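You operate a simulated robot arm through the tools that you are given. There is no shell and no other tool. Be economical: measure what you need, move in short steps, check, and stop when the job is done.

Carry out the task below with a simulated robot arm. There is one attempt and no reset: what you move stays moved.

Task
Push the square carton to the lane stop and guard its two free corners.
Fine: lower the stop first; slide both blue corner guards up against the upright edges away from the stop.
Where things are to end (x, y in the base frame): square carton within 0.025 m of [0.52, -0.14].

Only the result counts: the job must be done as asked and must still hold three seconds after the hand-in. Knocking over, shifting, dropping, spilling or breaking anything else fails it.

Robot
A 7-joint arm with a two-finger parallel gripper, fixed in place. Base frame: the origin is at the foot of the arm, x ahead of it, y to its left, z up; the work surface is at about z = 0.864. Readings come in m, degrees, newtons and seconds.
With the tool pointing down near the work surface it reaches from about 0.36 to 0.78 m from the base axis. Its first joint turns from -166.0 to 166.0 degrees. Payload 3.91 kg.
The tool frame sits at the grasp point between the pads (the TCP): z along the fingers, y along the line on which they close. The tips reach 0.03 m beyond it. The gripper opens to 0.11 m. The fingers are 0.02 m wide and 0.01 m thick; the gripper's body (0.048 by 0.112 m) begins 0.055 m behind the TCP.
Orientation is that of the tool frame in the base frame, as a unit quaternion [x, y, z, w]. With the fingers straight down and closing along the base's y, the tool's x points along the base's -x, its y along +y and its z along -z.

Tools
- The arm moves only by the tool step_arm. Its argument "steps" is a list that holds one entry, the list of rows, each a list of 7 numbers: the shift along the tool's x, y, z in m, then the turn, a rotation vector about the tool's x, y, z in degrees, then the finger opening in m, from 0 to 0.11. In form: [[[dx, dy, dz, rx, ry, rz, gripper], ...]]. A call has 1 to 12 rows; each row is the pose to reach, as a shift and turn from the pose commanded when the call began, along the tool's axes at that moment. A row lasts 0.2 s, in which the tool goes at most 0.05 m and 8.6 degrees; a call with a longer step from one row to the next is refused whole, and so is a gripper value outside its range. A pose out of reach is approached as far as the arm can. The call stops where the force on the tool passes 90 N (or 10 N more than at its start, if that is more) or the arm is blocked; 0.2 s more then pass. Each finger travels about 0.153 m/s and halts on what it meets, pressing with about 43 N; the grip force reading is that of the motor and also rises with nothing between the fingers. The clock runs only during rows and for 0.2 s after the last one: add rows that repeat a pose to give the fingers time. It gives the time, the measured TCP pose, the force on the tool (base axes), the opening and the grip force at its end, in the units of the frame above (readings bear some noise), with the torque about the TCP (base axes, N m) and any sound that the robot's microphone picked up, and new pictures: "show" is both (left out), scene, wrist or none.
- Cameras (640 x 400 px; columns grow to the right, rows downward): "scene" is fixed at [0.2163, 0.5028, 1.4826]; the picture's right is [-0.84, -0.55, 0.00], its down [-0.28, 0.42, -0.86] and it looks along [0.47, -0.72, -0.51] (base axes); focal length 214 px, centre (320, 200). "wrist" rides on the gripper at [0.077, 0.007, -0.114] in the tool frame; the picture's right is [-0.09, 1.00, 0.00], its down [-0.80, -0.07, -0.59] and it looks along [-0.59, -0.05, 0.80] (tool axes); focal length 270 px, centre (320, 200). There is no depth. A picture from a camera that has moved, and an enlarged one, comes with that camera's place and axes in the base frame and with its lens. The place of the scene camera against the robot may be out by one fixed shift of up to 0.012 m in any direction.
- slide_trunk(by): slides the trunk up (or, below 0, down) by that many m; the arm rides with it, the base frame stays. It gives what a move gives, with no picture.
- zoom(camera, box): a new picture of the part [left, top, right, bottom] of that camera's present view, enlarged. It takes no simulated time.
- hand_in(): hands the job in; it is judged then, once.

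Work in short steps. Places have to be worked out from the pictures, the camera data and where the tool is seen: move nearer, look again, correct. Check each grasp and each placing, and mend what went wrong. You have 120 turns and 200 pictures in all, those below and enlarged ones among them. Open the gripper and draw the arm clear of the work before you hand the job in, unless the task says otherwise; then end with one line.

The tools are called after "Emit:" as a command line: name --argument value ..., lists and objects as JSON in quotes. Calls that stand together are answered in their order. step_arm: Moves the arm, as the interface text tells. Its arguments: {"type":"object","properties":{"steps":{"type":"array","items":{"type":"array","items":{"type":"array","items":{"type":"number"}}}},"show":{"type":"string","enum":["both","scene","wrist","none"]}},"required":["steps"]} The other tools are called the same way: slide_trunk (by) slides the trunk up or down; zoom (camera, box) takes an enlarged picture of a part of a camera's view; hand_in () hands the job in.

At the start:

```text
time_s: 0.0
eef_pos: [0.3081, 0.1373, 1.4204]
tool_rot: [0.0, 1.0, 0.0, 0.0]
contact_force: [0.8, -0.4, 0.1]
ft_torque: [-0.01, 0.03, 0.02]
finger_gap: 0.11
grasp_force: 0.1
trunk travel left (down, up): [-0.575, 0.035]
```

scene: 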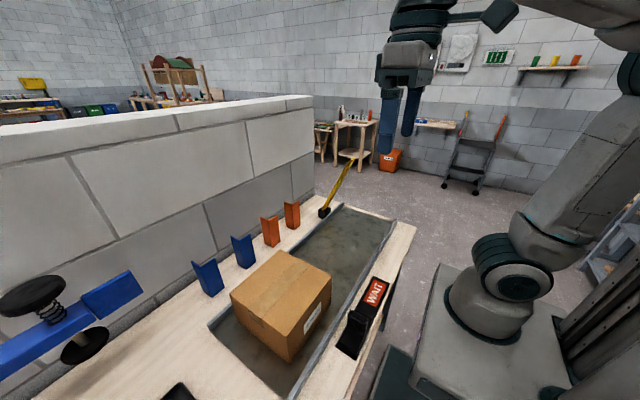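
wrist: 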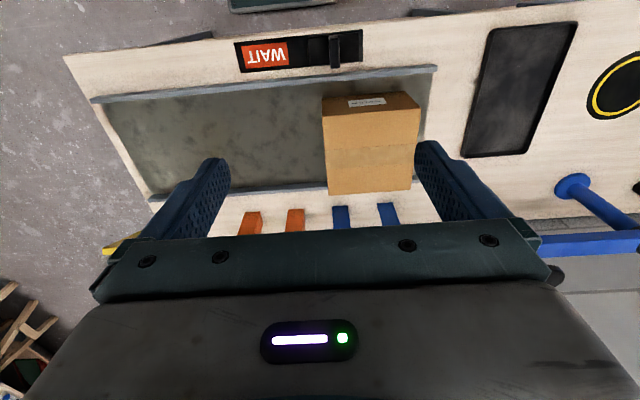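

I'll take enlarged looks at the scene first to identify the stop, the guards, and the WAIT slider.

Emit:
zoom --camera "scene" --box '[180, 140, 420, 290]'

Emit:
zoom --camera "scene" --box '[180, 250, 420, 400]'

Emit:
zoom --camera "wrist" --box '[60, 0, 460, 250]'

```text
2.67 times, centred on (300, 215) of scene
camera zoom: at [0.2163, 0.5028, 1.4826], right [-0.84, -0.55, 0.0], down [-0.28, 0.42, -0.86], along [0.47, -0.72, -0.51], focal length 572 px, centre (373, 160)
```

zoom: 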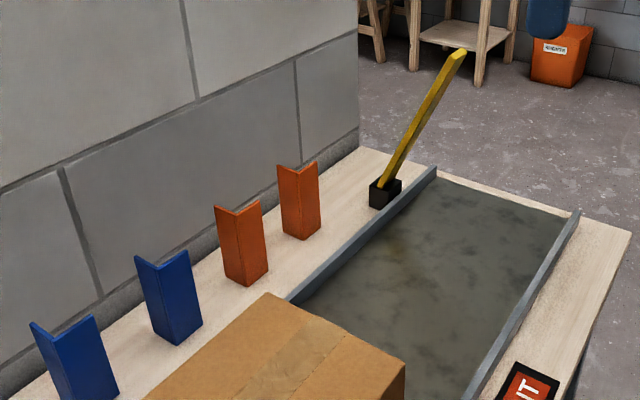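

```text
2.67 times, centred on (300, 325) of scene
camera zoom: at [0.2163, 0.5028, 1.4826], right [-0.84, -0.55, 0.0], down [-0.28, 0.42, -0.86], along [0.47, -0.72, -0.51], focal length 572 px, centre (373, -133)
```

zoom: 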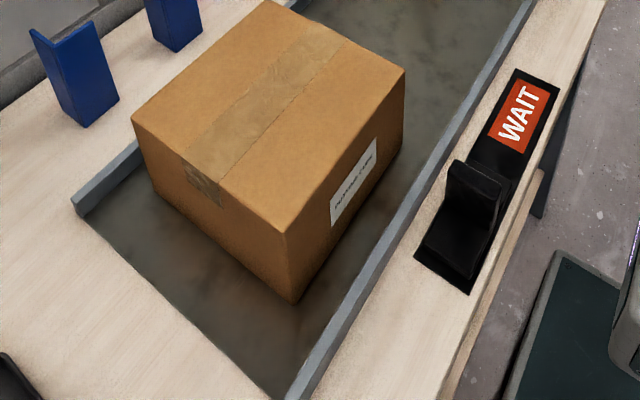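

```text
1.60 times, centred on (260, 125) of wrist
camera zoom: at [0.2318, 0.1429, 1.5351], right [0.09, 1.0, 0.0], down [0.8, -0.07, 0.59], along [0.59, -0.05, -0.8], focal length 432 px, centre (416, 320)
```

zoom: 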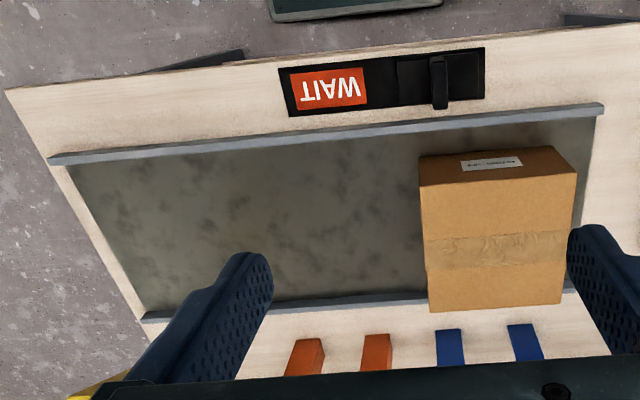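

Lane is x≈0.385–0.665, carton ≈0.2×0.2×0.12 at (0.52,0.23), blue guards near (0.74,0.19) and (0.74,0.33), and the stop pivots near (0.69,-0.27), leaning over the lane. I move high toward the stop with the gripper closed, to look at it.

Emit:
step_arm --steps '[[[-0.02, -0.04, 0, 0, 0, 0, 0.08], [-0.045, -0.08, 0, 0, 0, 0, 0.05], [-0.07, -0.12, 0, 0, 0, 0, 0.02], [-0.09, -0.16, 0, 0, 0, 0, 0], [-0.11, -0.2, 0, 0, 0, 0, 0], [-0.13, -0.24, 0, 0, 0, 0, 0], [-0.15, -0.28, 0, 0, 0, 0, 0], [-0.18, -0.32, 0, 0, 0, 0, 0], [-0.2, -0.36, 0, 0, 0, 0, 0], [-0.22, -0.397, 0, 0, 0, 0, 0], [-0.22, -0.397, 0, 0, 0, 0, 0]]]'

```text
time_s: 2.4
eef_pos: [0.5215, -0.2521, 1.418]
tool_rot: [-0.001, 1.0, -0.001, 0.002]
contact_force: [-0.1, -0.2, 0.7]
ft_torque: [0.01, -0.01, -0.02]
finger_gap: 0.0
grasp_force: 37.9
out of reach, approached as far as the arm can: row 10, 11
trunk travel left (down, up): [-0.575, 0.035]
camera wrist: at [0.4448, -0.245, 1.5327], right [0.09, 1.0, 0.0], down [0.8, -0.07, 0.6], along [0.59, -0.05, -0.8], focal length 270 px, centre (320, 200)
```

scene: 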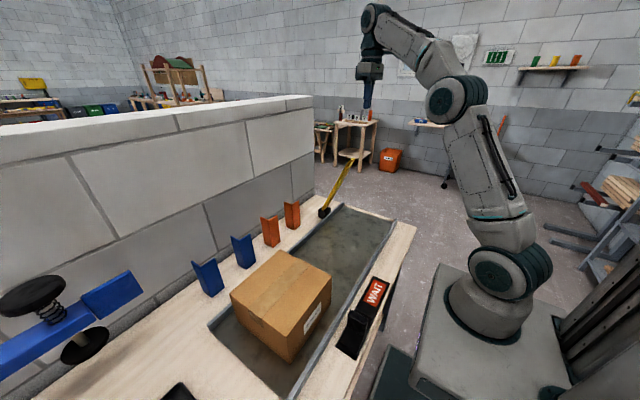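
wrist: 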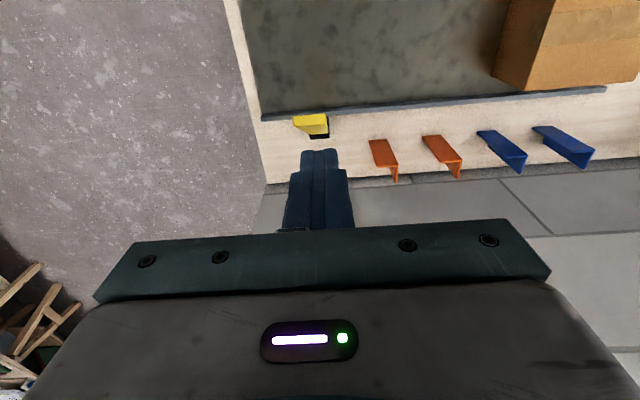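

I can see the bar tip at ≈(0.577,-0.268,1.18) and its block at (0.70,-0.27). I zoom on the guards to read their orientation.

Emit:
zoom --camera "wrist" --box '[280, 60, 640, 220]'

```text
1.78 times, centred on (460, 140) of wrist
camera zoom: at [0.4448, -0.245, 1.5327], right [0.09, 1.0, 0.0], down [0.8, -0.07, 0.6], along [0.59, -0.05, -0.8], focal length 480 px, centre (71, 307)
```

zoom: 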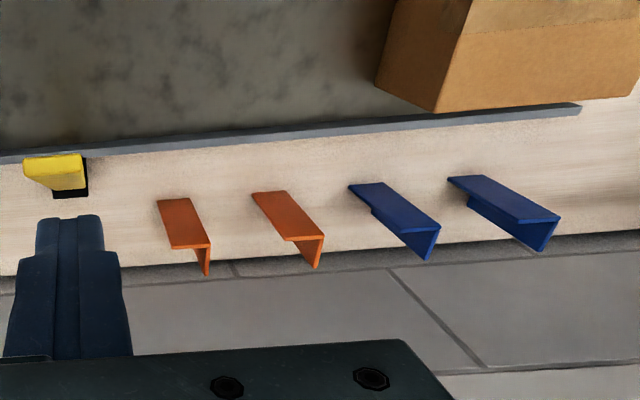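

All guards have their vertex toward (−x,+y), with arms along +x and −y, about 0.05 m long and 0.13 m tall. Now I descend behind the bar (its +x side) to push it down toward −x.

Emit:
step_arm --steps '[[[0, -0.008, 0.045, 0, 0, 0, 0], [0, -0.008, 0.09, 0, 0, 0, 0], [-0.02, -0.008, 0.13, 0, 0, 0, 0], [-0.06, -0.008, 0.14, 0, 0, 0, 0], [-0.1, -0.008, 0.15, 0, 0, 0, 0], [-0.125, -0.008, 0.18, 0, 0, 0, 0], [-0.125, -0.008, 0.2, 0, 0, 0, 0]]]'

```text
time_s: 4.0
eef_pos: [0.6464, -0.2605, 1.2178]
tool_rot: [0.0, 1.0, 0.0, 0.0]
contact_force: [0.3, 0.6, -0.1]
ft_torque: [-0.01, 0.02, 0.02]
finger_gap: 0.0001
grasp_force: 37.4
trunk travel left (down, up): [-0.575, 0.035]
camera wrist: at [0.5702, -0.2526, 1.3326], right [0.09, 1.0, 0.0], down [0.8, -0.07, 0.59], along [0.59, -0.05, -0.8], focal length 270 px, centre (320, 200)
```

scene: 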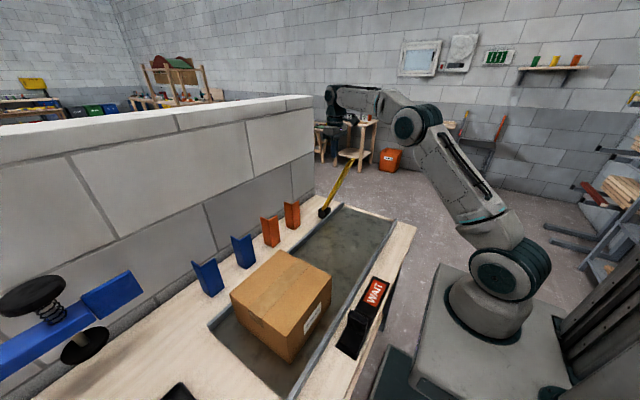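
wrist: 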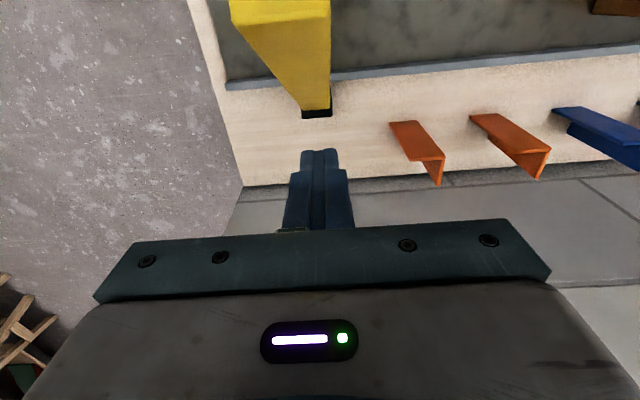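

The bar is about 0.045 wide, centred at y≈-0.27. I push it along its arc halfway and check the force and picture.

Emit:
step_arm --steps '[[[0.0, -0.01, 0.04, 0, 0, 0, 0], [0.01, -0.01, 0.07, 0, 0, 0, 0], [0.031, -0.01, 0.074, 0, 0, 0, 0], [0.052, -0.01, 0.082, 0, 0, 0, 0], [0.074, -0.01, 0.092, 0, 0, 0, 0], [0.092, -0.01, 0.103, 0, 0, 0, 0], [0.108, -0.01, 0.115, 0, 0, 0, 0], [0.124, -0.01, 0.13, 0, 0, 0, 0], [0.139, -0.01, 0.145, 0, 0, 0, 0]]]'

```text
time_s: 6.0
eef_pos: [0.5077, -0.2704, 1.0731]
tool_rot: [0.001, 1.0, 0.0, 0.0]
contact_force: [0.0, 0.2, 0.1]
ft_torque: [0.0, 0.02, -0.05]
finger_gap: 0.0
grasp_force: 38.0
trunk travel left (down, up): [-0.575, 0.035]
camera wrist: at [0.4316, -0.265, 1.1883], right [0.09, 1.0, 0.0], down [0.8, -0.07, 0.59], along [0.59, -0.05, -0.8], focal length 270 px, centre (320, 200)
```

scene: 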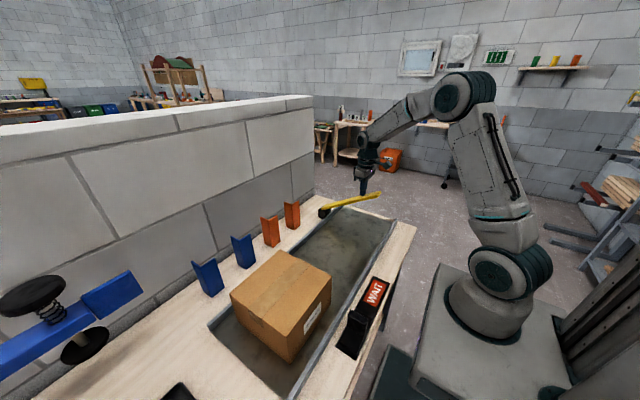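
wrist: 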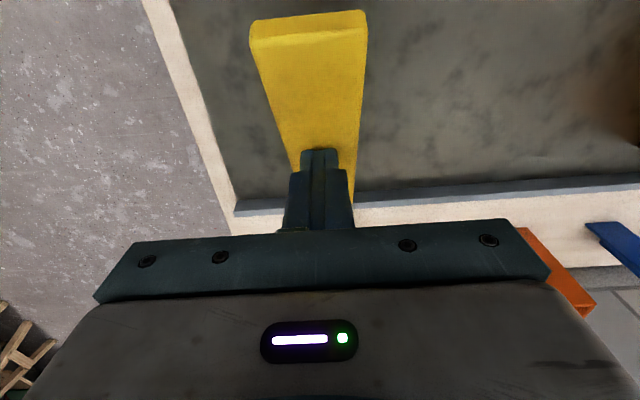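

The bar swings down with no resistance. I continue to the horizontal.

Emit:
step_arm --steps '[[[0.013, 0, 0.017, 0, 0, 0, 0], [0.025, 0, 0.034, 0, 0, 0, 0], [0.035, 0, 0.053, 0, 0, 0, 0], [0.044, 0, 0.072, 0, 0, 0, 0], [0.051, 0, 0.09, 0, 0, 0, 0], [0.056, 0, 0.108, 0, 0, 0, 0], [0.058, 0, 0.125, 0, 0, 0, 0], [0.058, 0, 0.135, 0, 0, 0, 0], [0.058, 0, 0.145, 0, 0, 0, 0]]]'

```text
time_s: 7.8
eef_pos: [0.4508, -0.2714, 0.9521]
tool_rot: [-0.001, 1.0, -0.005, 0.009]
contact_force: [-20.3, 13.8, 62.4]
ft_torque: [0.52, 1.12, -0.1]
finger_gap: 0.0
grasp_force: 37.5
trunk travel left (down, up): [-0.575, 0.035]
stopped in row 9: the force on the tool passed its limit at 101 N (the readings are from after the stop); the commanded pose is now the measured one
camera wrist: at [0.3716, -0.2636, 1.0659], right [0.09, 1.0, -0.01], down [0.79, -0.06, 0.61], along [0.61, -0.06, -0.79], focal length 270 px, centre (320, 200)
```

scene: 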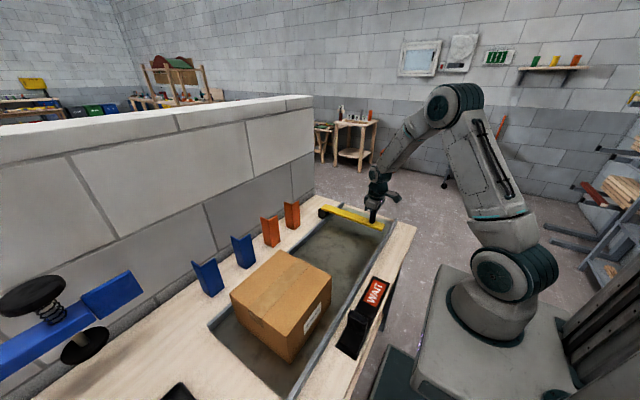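
wrist: 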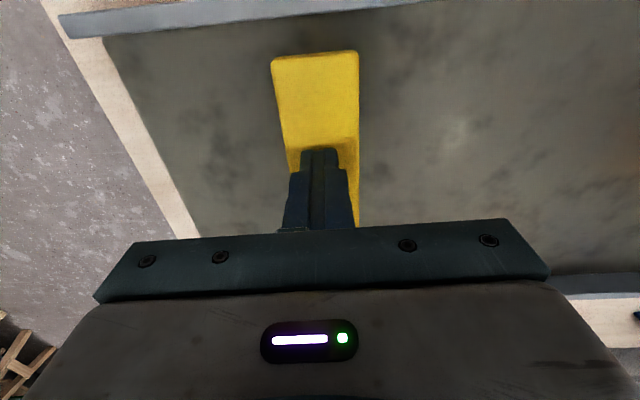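

The bar is lowered and hard against its end (top at z≈0.922). I lift off and travel back over the carton toward its +y side.

Emit:
step_arm --steps '[[[0, 0, -0.04, 0, 0, 0, 0], [0, 0, -0.09, 0, 0, 0, 0], [0, 0, -0.13, 0, 0, 0, 0], [0, 0.03, -0.16, 0, 0, 0, 0], [0, 0.08, -0.17, 0, 0, 0, 0], [0, 0.12, -0.17, 0, 0, 0, 0], [0, 0.17, -0.17, 0, 0, 0, 0]]]'

```text
refused: row 5 steps farther than a row can; nothing moved
```

The step was slightly too long; I repeat it with smaller steps.

Emit:
step_arm --steps '[[[0, 0, -0.04, 0, 0, 0, 0], [0, 0, -0.08, 0, 0, 0, 0], [0, 0, -0.12, 0, 0, 0, 0], [0, 0.03, -0.15, 0, 0, 0, 0], [0, 0.07, -0.16, 0, 0, 0, 0], [0, 0.11, -0.17, 0, 0, 0, 0], [0, 0.15, -0.17, 0, 0, 0, 0]]]'

```text
time_s: 9.4
eef_pos: [0.4524, -0.1223, 1.113]
tool_rot: [0.0, 1.0, -0.006, 0.006]
contact_force: [0.7, 0.2, 0.1]
ft_torque: [-0.02, -0.02, 0.02]
finger_gap: 0.0
grasp_force: 37.6
trunk travel left (down, up): [-0.575, 0.035]
camera wrist: at [0.3751, -0.1152, 1.2274], right [0.09, 1.0, -0.01], down [0.79, -0.06, 0.61], along [0.6, -0.06, -0.8], focal length 270 px, centre (320, 200)
```

scene: 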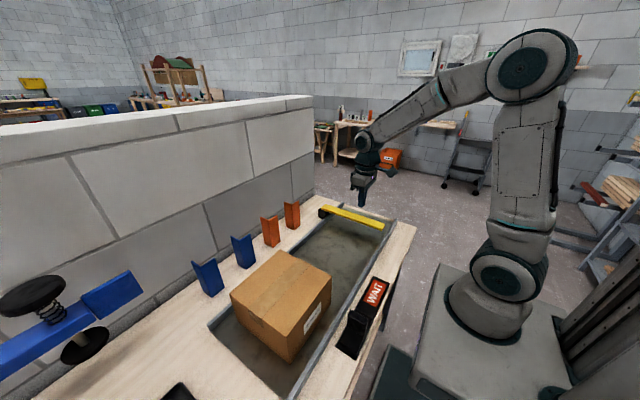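
wrist: 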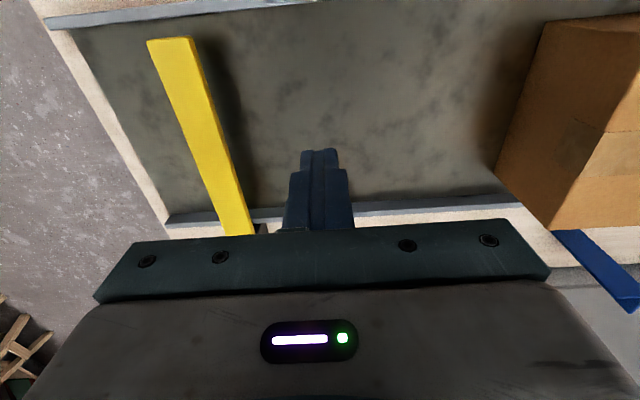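

The bar spans the lane at y≈-0.27. I continue the travel behind the carton, correcting the small tilt on the way.

Emit:
step_arm --steps '[[[0, 0.045, 0, -0.69, 0.69, 0, 0], [-0.01, 0.09, 0, -0.69, 0.69, 0, 0], [-0.02, 0.135, 0, -0.69, 0.69, 0, 0], [-0.03, 0.18, 0, -0.69, 0.69, 0, 0], [-0.04, 0.225, 0, -0.69, 0.69, 0, 0], [-0.05, 0.27, 0, -0.69, 0.69, 0, 0], [-0.06, 0.315, 0, -0.69, 0.69, 0, 0], [-0.068, 0.36, 0, -0.69, 0.69, 0, 0], [-0.068, 0.405, 0, -0.69, 0.69, 0, 0.02], [-0.068, 0.45, 0, -0.69, 0.69, 0, 0.05], [-0.068, 0.495, 0, -0.69, 0.69, 0, 0.09], [-0.068, 0.517, 0, -0.69, 0.69, 0, 0.09]]]'

Emit:
step_arm --steps '[[[0, 0, 0, 0, 0, 8.3, 0.09], [0, 0, 0, 0, 0, 16.6, 0.09], [0, 0, 0, 0, 0, 24.9, 0.09], [0, 0, 0, 0, 0, 33.2, 0.09], [0, 0, 0, 0, 0, 41.5, 0.09], [0, 0, 0, 0, 0, 49.8, 0.09], [0, 0, 0, 0, 0, 58, 0.09], [0, 0, 0, 0, 0, 66, 0.09], [0, 0, 0, 0, 0, 74, 0.09], [0, 0, 0, 0, 0, 82, 0.09], [0, 0, 0, 0, 0, 90, 0.09]]]'

```text
time_s: 12.0
eef_pos: [0.5212, 0.3978, 1.1109]
tool_rot: [0.0, 1.0, 0.002, 0.001]
contact_force: [0.0, 0.5, 0.2]
ft_torque: [0.04, 0.02, 0.02]
finger_gap: 0.0899
grasp_force: 0.0
trunk travel left (down, up): [-0.575, 0.035]
camera wrist: at [0.4442, 0.4037, 1.225], right [0.09, 1.0, 0.0], down [0.8, -0.07, 0.6], along [0.59, -0.05, -0.8], focal length 270 px, centre (320, 200)
```

scene: 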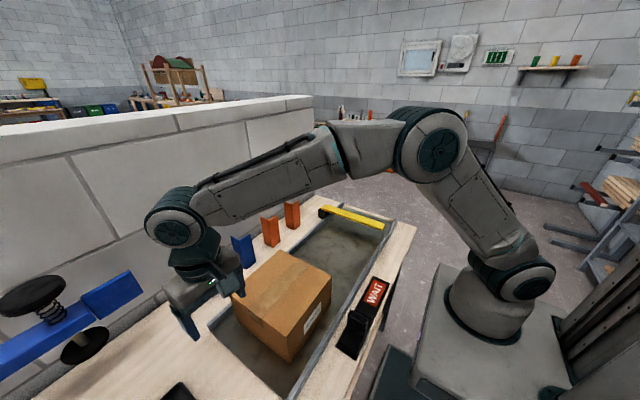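
wrist: 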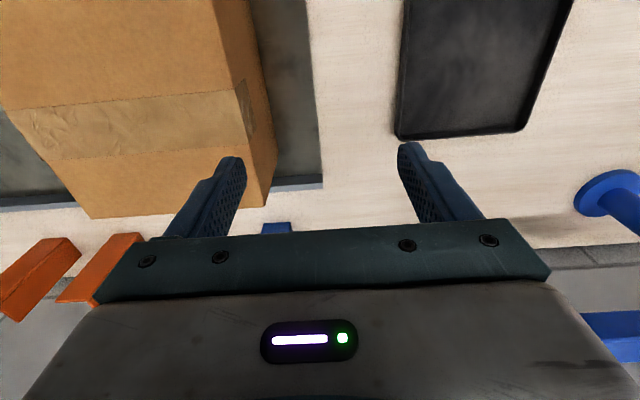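

```text
time_s: 14.4
eef_pos: [0.5204, 0.394, 1.1112]
tool_rot: [0.708, 0.706, 0.002, 0.0]
contact_force: [-0.6, 1.2, -0.5]
ft_torque: [0.02, -0.01, 0.0]
finger_gap: 0.0899
grasp_force: 0.0
trunk travel left (down, up): [-0.575, 0.035]
camera wrist: at [0.5275, 0.4705, 1.2258], right [1.0, -0.09, 0.0], down [-0.07, -0.8, 0.59], along [-0.05, -0.59, -0.81], focal length 270 px, centre (320, 200)
```

scene: 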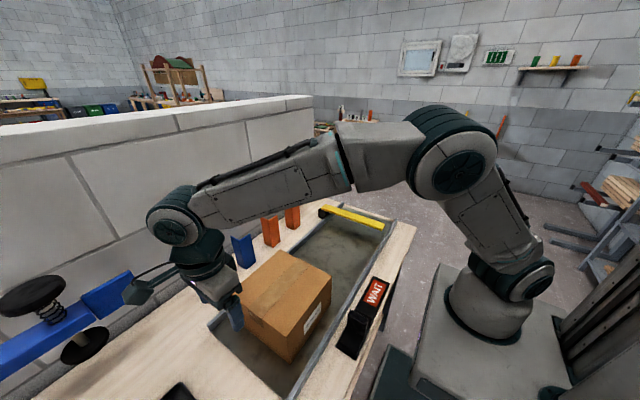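
wrist: 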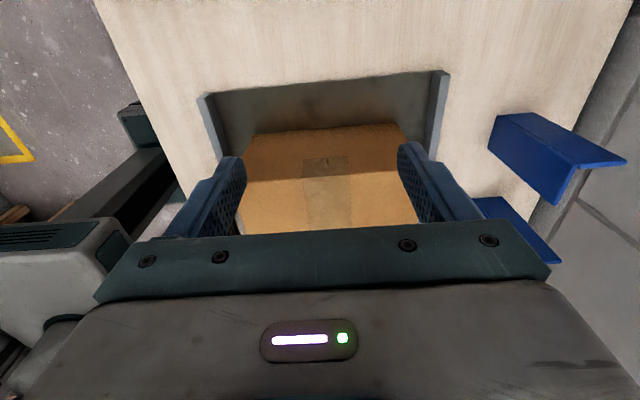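

Carton's +y face is at y≈0.329, spanning x 0.416–0.623. I descend behind it with the fingers spread along x, then start the push.

Emit:
step_arm --steps '[[[0, 0, 0.04, 0, 0, 0, 0.09], [0, 0, 0.08, 0, 0, 0, 0.09], [0, 0, 0.12, 0, 0, 0, 0.09], [0, 0, 0.156, 0, 0, 0, 0.09], [-0.025, 0, 0.156, 0, 0, 0, 0.09], [-0.045, 0, 0.156, 0, 0, 0, 0.09], [-0.065, 0, 0.156, 0, 0, 0, 0.09], [-0.09, 0, 0.156, 0, 0, 0, 0.09], [-0.12, 0, 0.156, 0, 0, 0, 0.09], [-0.15, 0, 0.156, 0, 0, 0, 0.09]]]'

```text
time_s: 16.6
eef_pos: [0.5191, 0.2419, 0.9548]
tool_rot: [0.707, 0.707, 0.003, 0.0]
contact_force: [-0.2, 0.1, -0.1]
ft_torque: [0.02, -0.01, -0.02]
finger_gap: 0.09
grasp_force: 0.0
trunk travel left (down, up): [-0.575, 0.035]
camera wrist: at [0.5275, 0.3183, 1.0691], right [1.0, -0.09, 0.0], down [-0.07, -0.8, 0.59], along [-0.05, -0.59, -0.81], focal length 270 px, centre (320, 200)
```

scene: 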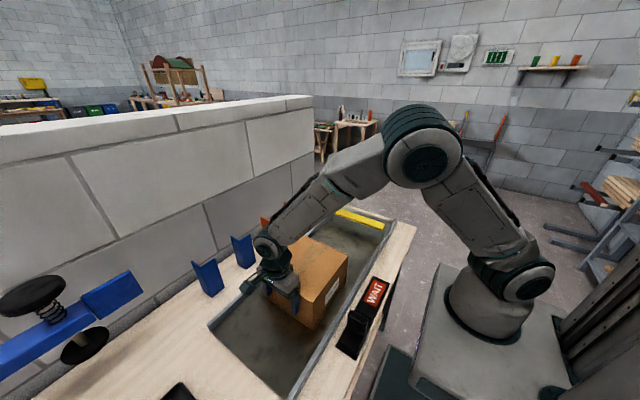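
wrist: 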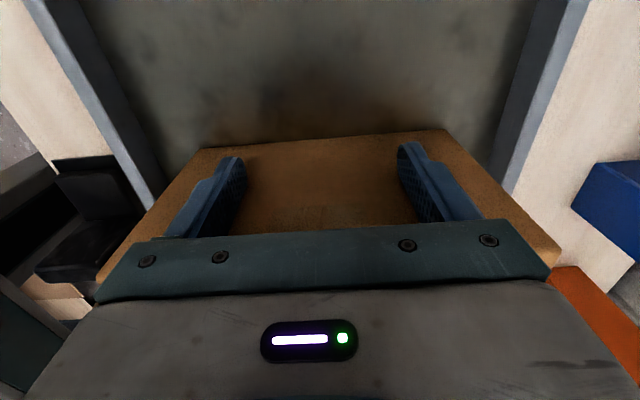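

The carton slides straight. I continue to about y=0.0 for the fingers.

Emit:
step_arm --steps '[[[-0.03, 0, 0, 0, 0, 0, 0.09], [-0.06, 0, 0, 0, 0, 0, 0.09], [-0.09, 0, 0, 0, 0, 0, 0.09], [-0.12, 0, 0, 0, 0, 0, 0.09], [-0.15, 0, 0, 0, 0, 0, 0.09], [-0.18, 0, 0, 0, 0, 0, 0.09], [-0.205, 0, 0, 0, 0, 0, 0.09], [-0.225, 0, 0, 0, 0, 0, 0.09], [-0.24, 0, 0, 0, 0, 0, 0.09]]]'

```text
time_s: 18.6
eef_pos: [0.5213, 0.0038, 0.9537]
tool_rot: [0.708, 0.707, 0.001, -0.001]
contact_force: [-0.4, 1.2, 0.8]
ft_torque: [-0.07, 0.02, -0.03]
finger_gap: 0.0904
grasp_force: 0.4
trunk travel left (down, up): [-0.575, 0.035]
camera wrist: at [0.5282, 0.08, 1.0688], right [1.0, -0.09, 0.0], down [-0.07, -0.8, 0.59], along [-0.05, -0.59, -0.81], focal length 270 px, centre (320, 200)
```

scene: 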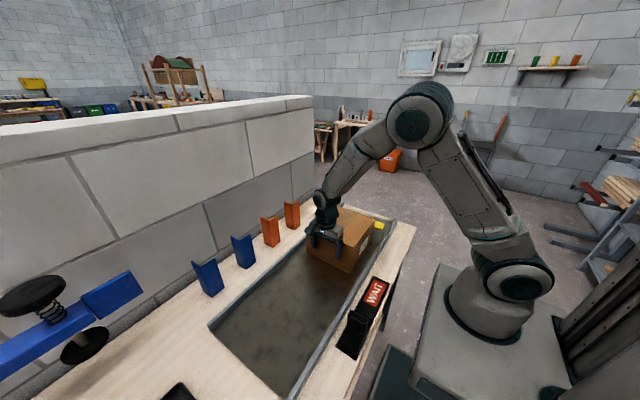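
wrist: 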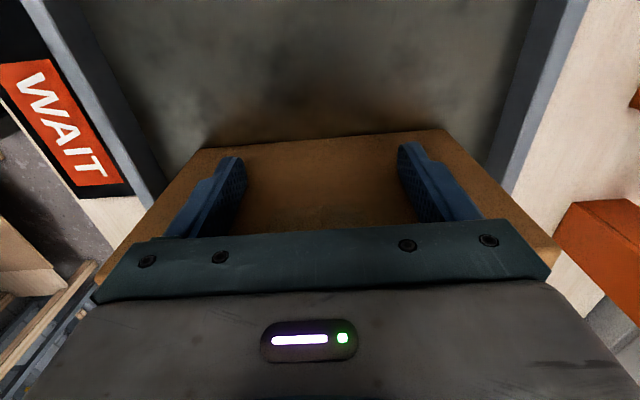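

I push slowly now to y≈-0.03 and watch the force.

Emit:
step_arm --steps '[[[-0.01, 0, 0, 0, 0, 0, 0.09], [-0.018, 0, 0, 0, 0, 0, 0.09], [-0.024, 0, 0, 0, 0, 0, 0.09], [-0.029, 0, 0, 0, 0, 0, 0.09], [-0.034, 0, 0, 0, 0, 0, 0.09]]]' --show "none"

```text
time_s: 19.8
eef_pos: [0.5209, -0.0294, 0.9528]
tool_rot: [0.707, 0.707, 0.002, 0.0]
contact_force: [-0.3, 2.9, 0.3]
ft_torque: [-0.15, 0.02, -0.03]
finger_gap: 0.0901
grasp_force: 0.8
trunk travel left (down, up): [-0.575, 0.035]
```

Only sliding force so far (≈3 N). I creep on a few millimetres until contact with the stop.

Emit:
step_arm --steps '[[[-0.003, 0, 0, 0, 0, 0, 0.09], [-0.006, 0, 0, 0, 0, 0, 0.09]]]' --show "none"

```text
time_s: 20.4
eef_pos: [0.5203, -0.0354, 0.9538]
tool_rot: [0.708, 0.707, 0.001, 0.0]
contact_force: [-0.7, 3.2, 1.0]
ft_torque: [-0.08, -0.02, -0.01]
finger_gap: 0.0898
grasp_force: 0.2
trunk travel left (down, up): [-0.575, 0.035]
```

Emit:
step_arm --steps '[[[-0.003, 0, 0, 0, 0, 0, 0.09], [-0.005, 0, 0, 0, 0, 0, 0.09]]]'

```text
time_s: 21.0
eef_pos: [0.5201, -0.0367, 0.9539]
tool_rot: [0.706, 0.708, 0.002, -0.001]
contact_force: [-1.3, 20.1, 3.2]
ft_torque: [-0.7, 0.09, -0.82]
finger_gap: 0.09
grasp_force: 0.7
trunk travel left (down, up): [-0.575, 0.035]
camera wrist: at [0.5281, 0.0393, 1.0689], right [1.0, -0.09, 0.0], down [-0.07, -0.8, 0.59], along [-0.05, -0.59, -0.81], focal length 270 px, centre (320, 200)
```

scene: 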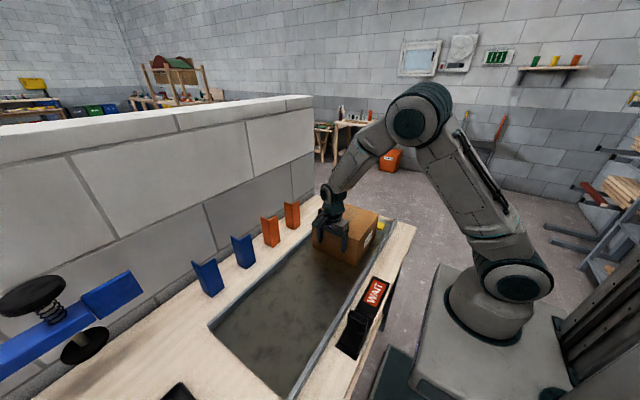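
wrist: 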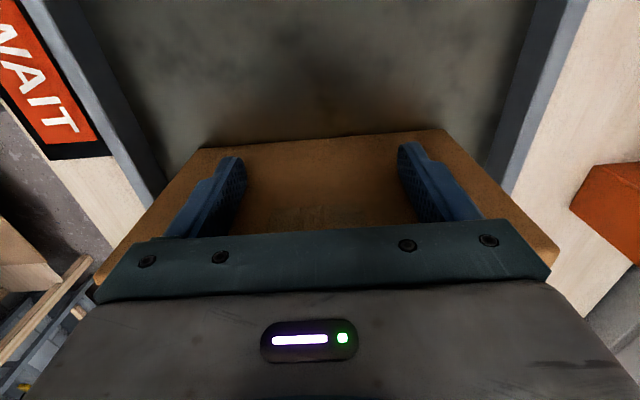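

Contact with the stop: 20 N, carton centre ≈(0.52,-0.146). I back off, rise, and move toward the nearer blue guard to look at it.

Emit:
step_arm --steps '[[[0.03, 0, 0, 0, 0, 0, 0.09], [0.06, 0, 0, 0, 0, 0, 0.08], [0.07, 0, -0.04, 0, 0, 0, 0.07], [0.08, 0, -0.08, 0, 0, 0, 0.06], [0.09, 0.02, -0.12, 0, 0, 0, 0.06], [0.11, 0.05, -0.15, 0, 0, 0, 0.06], [0.14, 0.08, -0.17, 0, 0, 0, 0.06], [0.17, 0.11, -0.18, 0, 0, 0, 0.06], [0.2, 0.14, -0.18, 0, 0, 0, 0.06], [0.2, 0.14, -0.18, 0, 0, 0, 0.06]]]'

```text
time_s: 23.2
eef_pos: [0.6582, 0.1594, 1.1343]
tool_rot: [0.707, 0.707, 0.002, -0.001]
contact_force: [-0.4, -0.3, 0.3]
ft_torque: [0.0, -0.01, -0.04]
finger_gap: 0.0599
grasp_force: 0.0
trunk travel left (down, up): [-0.575, 0.035]
camera wrist: at [0.6656, 0.2356, 1.2494], right [1.0, -0.09, 0.0], down [-0.07, -0.8, 0.59], along [-0.05, -0.59, -0.81], focal length 270 px, centre (320, 200)
```

scene: 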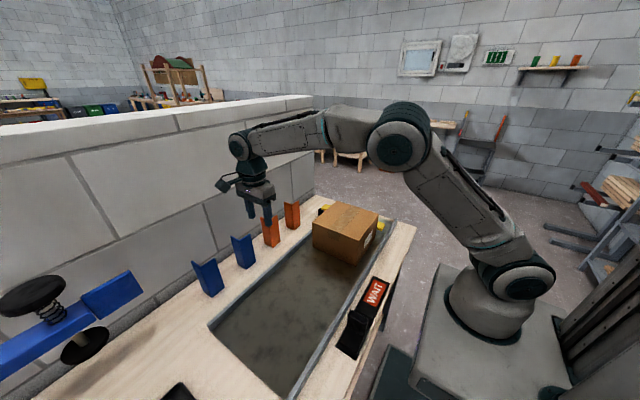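
wrist: 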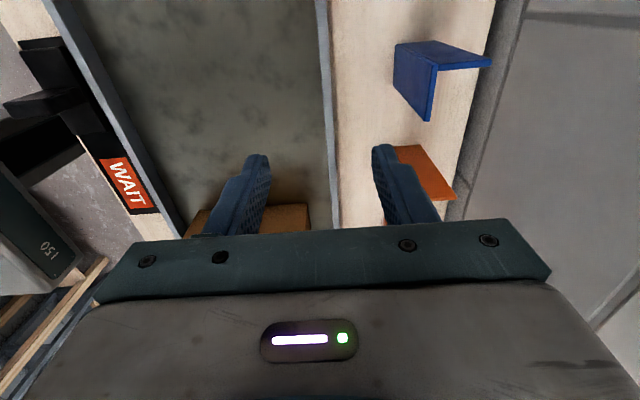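

Blue guard 1: vertex ≈(0.762,0.181), −y arm from y=0.135 to 0.181 at x≈0.762, top z≈0.995. I move over its −y arm with tips just above the top and look.

Emit:
step_arm --steps '[[[-0.004, 0.04, 0, 0, 0, 0, 0.05], [-0.004, 0.08, 0, 0, 0, 0, 0.05], [-0.004, 0.103, 0.03, 0, 0, 0, 0.05], [-0.004, 0.103, 0.07, 0, 0, 0, 0.05], [-0.004, 0.103, 0.095, 0, 0, 0, 0.05]]]'

Emit:
zoom --camera "scene" --box '[160, 180, 320, 300]'

```text
time_s: 24.4
eef_pos: [0.7616, 0.1563, 1.0395]
tool_rot: [0.707, 0.707, 0.002, 0.0]
contact_force: [-0.5, 0.2, 0.9]
ft_torque: [-0.02, -0.01, -0.01]
finger_gap: 0.0501
grasp_force: 0.1
out of reach, approached as far as the arm can: row 3
trunk travel left (down, up): [-0.575, 0.035]
camera wrist: at [0.7686, 0.2321, 1.1543], right [1.0, -0.09, 0.0], down [-0.07, -0.8, 0.59], along [-0.05, -0.59, -0.81], focal length 270 px, centre (320, 200)
```

scene: 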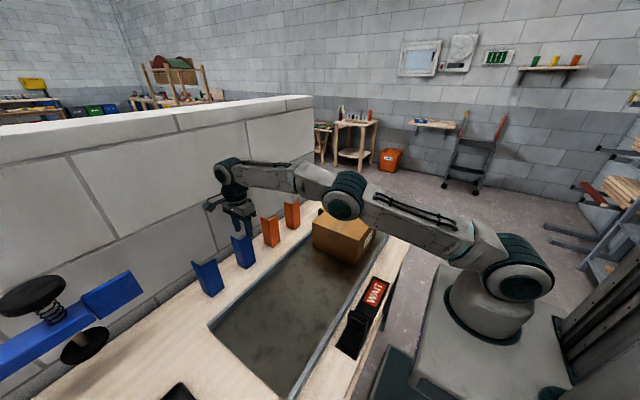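
wrist: 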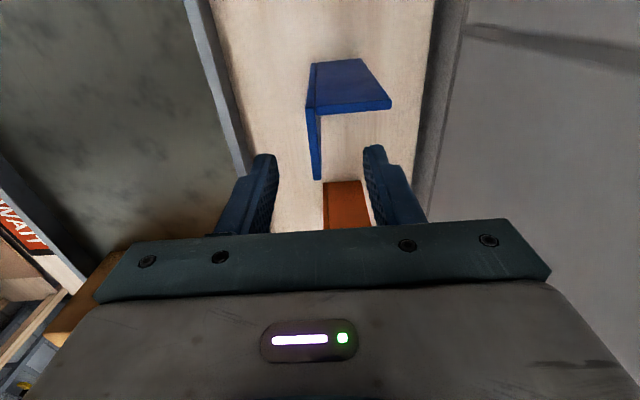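

```text
3.33 times, centred on (240, 240) of scene
camera zoom: at [0.2163, 0.5028, 1.4826], right [-0.84, -0.55, 0.0], down [-0.28, 0.42, -0.86], along [0.47, -0.72, -0.51], focal length 715 px, centre (587, 67)
```

zoom: 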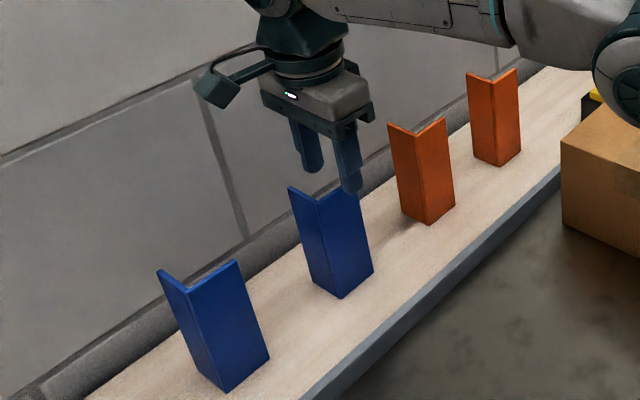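

The −y arm (x≈0.758, y 0.133–0.183) sits between the fingers. I descend to grip depth and close.

Emit:
step_arm --steps '[[[0, -0.003, 0.03, 0, 0, 0, 0.05], [0, -0.003, 0.06, 0, 0, 0, 0.05], [0, -0.003, 0.082, 0, 0, 0, 0.05], [0, -0.003, 0.082, 0, 0, 0, 0.03], [0, -0.003, 0.082, 0, 0, 0, 0.01], [0, -0.003, 0.082, 0, 0, 0, 0], [0, -0.003, 0.082, 0, 0, 0, 0]]]'

```text
time_s: 26.0
eef_pos: [0.7609, 0.1546, 0.9587]
tool_rot: [0.707, 0.707, 0.002, -0.001]
contact_force: [-0.8, 0.4, -0.1]
ft_torque: [0.01, 0.01, 0.01]
finger_gap: 0.0055
grasp_force: 43.2
trunk travel left (down, up): [-0.575, 0.035]
camera wrist: at [0.7679, 0.2315, 1.0734], right [1.0, -0.09, 0.0], down [-0.07, -0.8, 0.59], along [-0.05, -0.59, -0.81], focal length 270 px, centre (320, 200)
```

scene: 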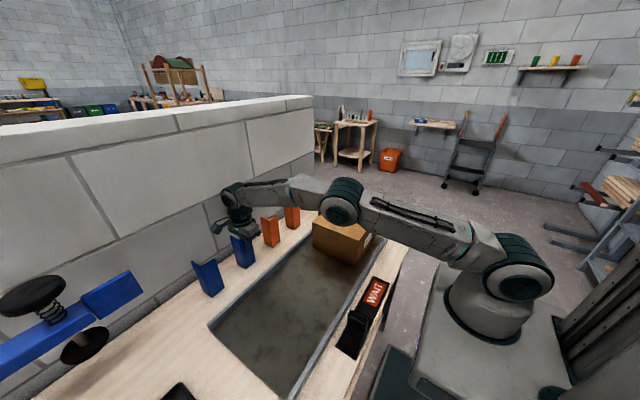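
wrist: 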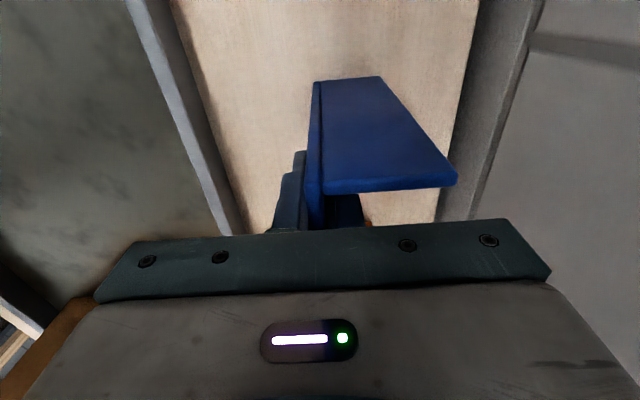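

Gripped (gap 5.5 mm = plate). I lift, carry it over the curb into the lane, stopping above the place behind corner A.

Emit:
step_arm --steps '[[[0, 0, -0.03, 0, 0, 0, 0], [0, 0, -0.06, 0, 0, 0, 0], [0, -0.03, -0.08, 0, 0, 0, 0], [0, -0.07, -0.08, 0, 0, 0, 0], [0, -0.11, -0.08, 0, 0, 0, 0], [0, -0.15, -0.08, 0, 0, 0, 0], [0, -0.19, -0.08, 0, 0, 0, 0], [-0.01, -0.23, -0.08, 0, 0, 0, 0], [-0.03, -0.27, -0.08, 0, 0, 0, 0], [-0.05, -0.31, -0.08, 0, 0, 0, 0], [-0.08, -0.345, -0.08, 0, 0, 0, 0], [-0.1, -0.353, -0.06, 0, 0, 0, 0]]]'

```text
time_s: 28.6
eef_pos: [0.4062, 0.0569, 1.0161]
tool_rot: [0.706, 0.708, 0.002, -0.001]
contact_force: [-0.3, 0.1, -0.5]
ft_torque: [-0.02, 0.03, -0.01]
finger_gap: 0.0053
grasp_force: 42.7
trunk travel left (down, up): [-0.575, 0.035]
camera wrist: at [0.414, 0.1329, 1.1312], right [1.0, -0.09, 0.0], down [-0.07, -0.8, 0.59], along [-0.05, -0.59, -0.81], focal length 270 px, centre (320, 200)
```

scene: 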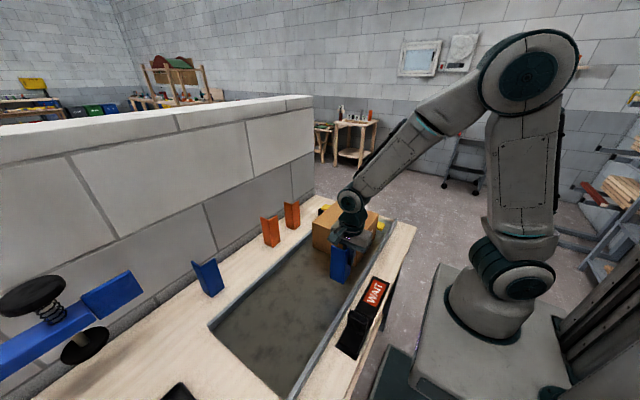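
wrist: 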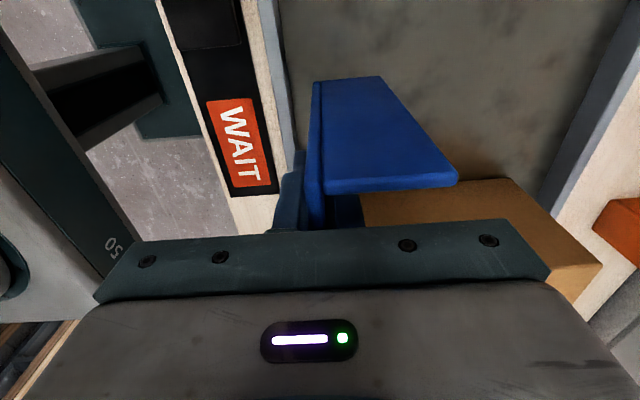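

Guard is above the lane, clear of carton (carton +x side ≈0.622, so −x side ≈0.42). I move forward and lower until almost on the floor.

Emit:
step_arm --steps '[[[-0.03, 0.002, 0.015, 0, 0, 0, 0], [-0.06, 0.002, 0.03, 0, 0, 0, 0], [-0.075, 0.002, 0.042, 0, 0, 0, 0], [-0.075, 0.002, 0.05, 0, 0, 0, 0], [-0.075, 0.002, 0.053, 0, 0, 0, 0]]]'

Emit:
zoom --camera "scene" --box '[270, 180, 430, 300]'

```text
time_s: 29.8
eef_pos: [0.4093, -0.0206, 0.9627]
tool_rot: [0.707, 0.707, 0.002, 0.0]
contact_force: [0.1, 0.1, -0.8]
ft_torque: [0.01, -0.02, -0.02]
finger_gap: 0.0054
grasp_force: 43.3
trunk travel left (down, up): [-0.575, 0.035]
camera wrist: at [0.4164, 0.0566, 1.0785], right [1.0, -0.09, 0.0], down [-0.07, -0.8, 0.59], along [-0.05, -0.59, -0.81], focal length 270 px, centre (320, 200)
```

scene: 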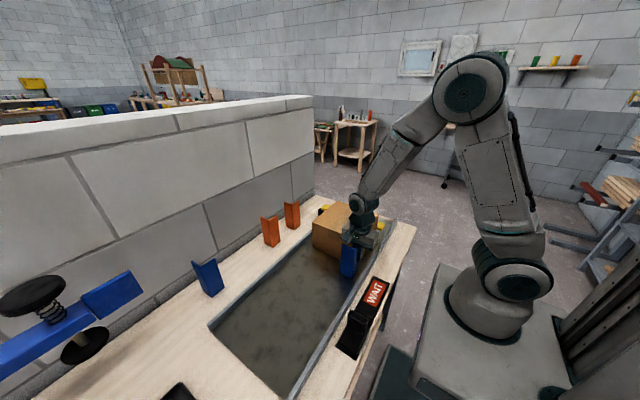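
wrist: 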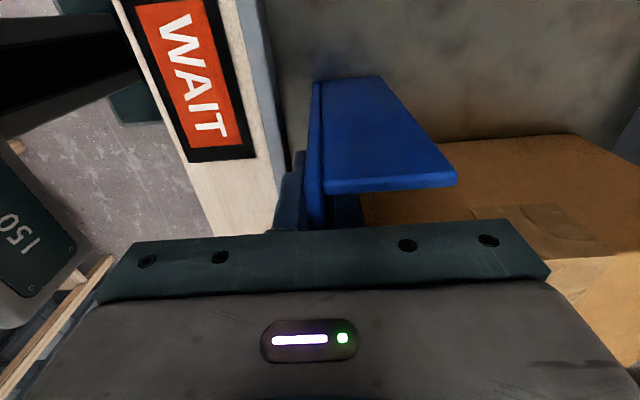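

```text
3.33 times, centred on (350, 240) of scene
camera zoom: at [0.2163, 0.5028, 1.4826], right [-0.84, -0.55, 0.0], down [-0.28, 0.42, -0.86], along [0.47, -0.72, -0.51], focal length 715 px, centre (220, 67)
```

zoom: 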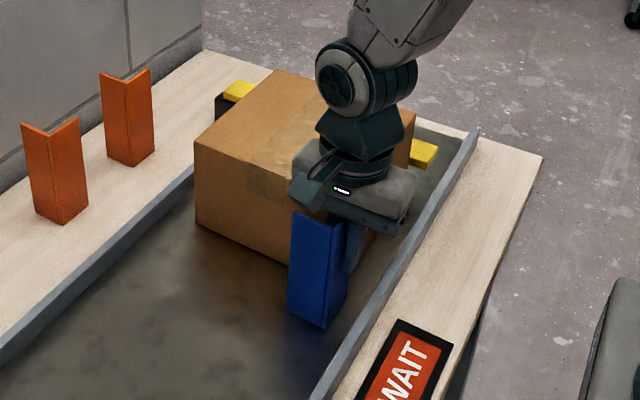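

The guard stands just above the floor, behind corner A. I lower in small steps to feel the floor.

Emit:
step_arm --steps '[[[0, 0, 0.002, 0, 0, 0, 0], [0, 0, 0.004, 0, 0, 0, 0]]]' --show "none"

```text
time_s: 30.4
eef_pos: [0.4091, -0.0198, 0.962]
tool_rot: [0.707, 0.707, 0.004, 0.001]
contact_force: [-0.8, 0.2, 30.3]
ft_torque: [0.15, 0.15, 0.02]
finger_gap: 0.0057
grasp_force: 43.1
trunk travel left (down, up): [-0.575, 0.035]
```

Floor contact at 30 N. I ease the pressure, slide 1 cm closer, then release.

Emit:
step_arm --steps '[[[0, 0, -0.0025, 0, 0, 0, 0], [-0.006, 0, -0.0025, 0, 0, 0, 0], [-0.012, 0, -0.0025, 0, 0, 0, 0]]]' --show "none"

```text
time_s: 31.2
eef_pos: [0.4077, -0.032, 0.9616]
tool_rot: [0.707, 0.707, 0.001, -0.001]
contact_force: [-0.7, 0.0, 1.4]
ft_torque: [-0.01, 0.03, 0.0]
finger_gap: 0.0053
grasp_force: 42.7
trunk travel left (down, up): [-0.575, 0.035]
```

Standing lightly on the floor; I open narrowly and rise clear.

Emit:
step_arm --steps '[[[0, 0, 0, 0, 0, 0, 0.03], [0, 0, 0, 0, 0, 0, 0.03], [0, 0, -0.03, 0, 0, 0, 0.03], [0, 0, -0.07, 0, 0, 0, 0.03], [0.04, 0, -0.09, 0, 0, 0, 0.03], [0.08, 0, -0.09, 0, 0, 0, 0.03], [0.11, 0, -0.09, 0, 0, 0, 0.03]]]'

Emit:
zoom --camera "scene" --box '[270, 180, 430, 300]'

```text
time_s: 32.8
eef_pos: [0.4092, 0.0792, 1.0528]
tool_rot: [0.707, 0.707, 0.002, -0.001]
contact_force: [0.4, -0.3, 0.2]
ft_torque: [-0.03, -0.02, -0.02]
finger_gap: 0.0298
grasp_force: 0.1
trunk travel left (down, up): [-0.575, 0.035]
camera wrist: at [0.4157, 0.155, 1.1675], right [1.0, -0.09, 0.0], down [-0.07, -0.8, 0.59], along [-0.05, -0.59, -0.81], focal length 270 px, centre (320, 200)
```

scene: 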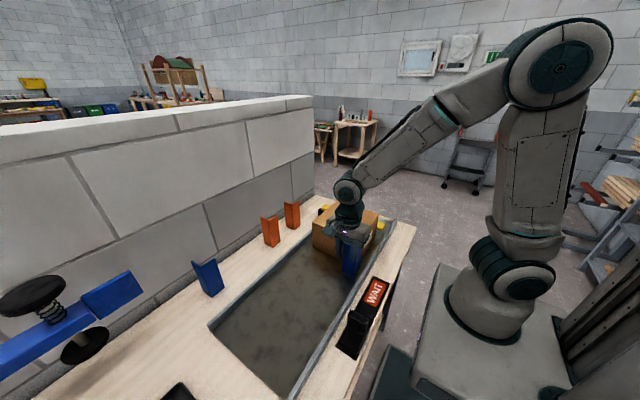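
wrist: 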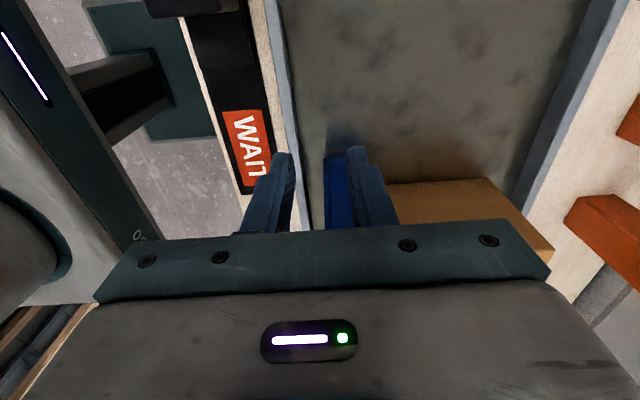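

```text
3.33 times, centred on (350, 240) of scene
camera zoom: at [0.2163, 0.5028, 1.4826], right [-0.84, -0.55, 0.0], down [-0.28, 0.42, -0.86], along [0.47, -0.72, -0.51], focal length 715 px, centre (220, 67)
```

zoom: 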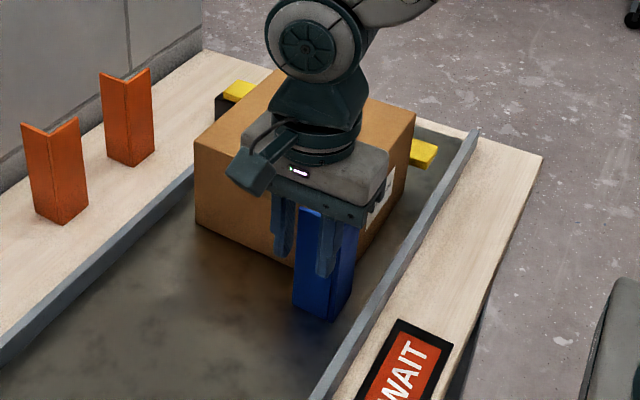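

Guard stands upright with its arm end beside the carton. I lower behind its +x arm (fingers spread 0.02) and push it −y.

Emit:
step_arm --steps '[[[0, 0.01, 0.03, 0, 0, 0, 0.022], [0, 0.021, 0.06, 0, 0, 0, 0.022], [0, 0.021, 0.094, 0, 0, 0, 0.022], [-0.03, 0.021, 0.094, 0, 0, 0, 0.022], [-0.055, 0.021, 0.094, 0, 0, 0, 0.022], [-0.07, 0.021, 0.094, 0, 0, 0, 0.022], [-0.08, 0.021, 0.094, 0, 0, 0, 0.022], [-0.09, 0.021, 0.094, 0, 0, 0, 0.022], [-0.098, 0.021, 0.094, 0, 0, 0, 0.022], [-0.104, 0.021, 0.094, 0, 0, 0, 0.022]]]'

Emit:
zoom --camera "scene" --box '[270, 180, 430, 300]'

```text
time_s: 35.0
eef_pos: [0.4296, -0.0246, 0.9583]
tool_rot: [0.707, 0.707, 0.001, -0.001]
contact_force: [-0.1, 0.6, -0.4]
ft_torque: [0.0, 0.02, 0.0]
finger_gap: 0.0217
grasp_force: 0.0
trunk travel left (down, up): [-0.575, 0.035]
camera wrist: at [0.4377, 0.0505, 1.0732], right [1.0, -0.09, 0.0], down [-0.07, -0.8, 0.59], along [-0.05, -0.59, -0.81], focal length 270 px, centre (320, 200)
```

scene: 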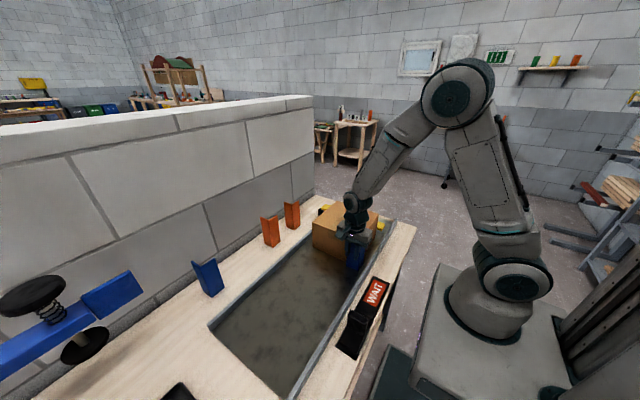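
wrist: 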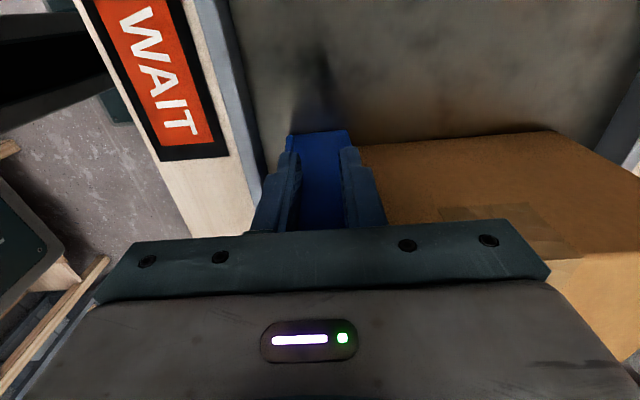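

```text
3.33 times, centred on (350, 240) of scene
camera zoom: at [0.2163, 0.5028, 1.4826], right [-0.84, -0.55, 0.0], down [-0.28, 0.42, -0.86], along [0.47, -0.72, -0.51], focal length 715 px, centre (220, 67)
```

zoom: 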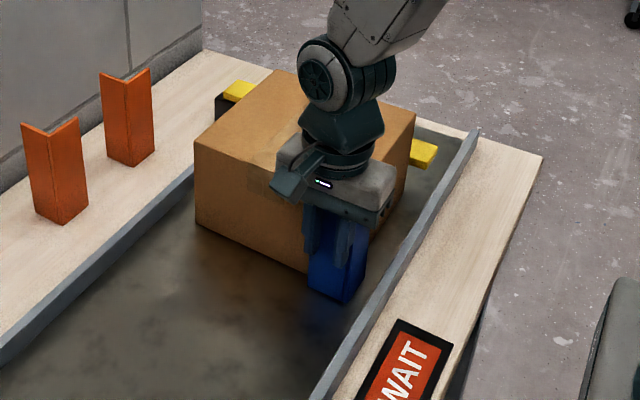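

It slides upright. A few more millimetres, watching for contact with the carton face.

Emit:
step_arm --steps '[[[-0.003, 0, 0, 0, 0, 0, 0.022], [-0.006, 0, 0, 0, 0, 0, 0.022]]]' --show "none"

```text
time_s: 35.6
eef_pos: [0.4297, -0.0299, 0.9582]
tool_rot: [0.707, 0.708, 0.001, -0.001]
contact_force: [0.4, 1.8, 0.3]
ft_torque: [-0.1, -0.01, -0.01]
finger_gap: 0.022
grasp_force: 0.1
trunk travel left (down, up): [-0.575, 0.035]
```

Emit:
step_arm --steps '[[[-0.0015, 0, 0, 0, 0, 0, 0.022], [-0.003, 0, 0, 0, 0, 0, 0.022]]]' --show "none"

```text
time_s: 36.2
eef_pos: [0.4302, -0.0301, 0.957]
tool_rot: [0.706, 0.708, 0.002, 0.0]
contact_force: [2.4, 20.1, 1.3]
ft_torque: [-0.48, 0.04, -0.04]
finger_gap: 0.0221
grasp_force: 0.1
trunk travel left (down, up): [-0.575, 0.035]
```

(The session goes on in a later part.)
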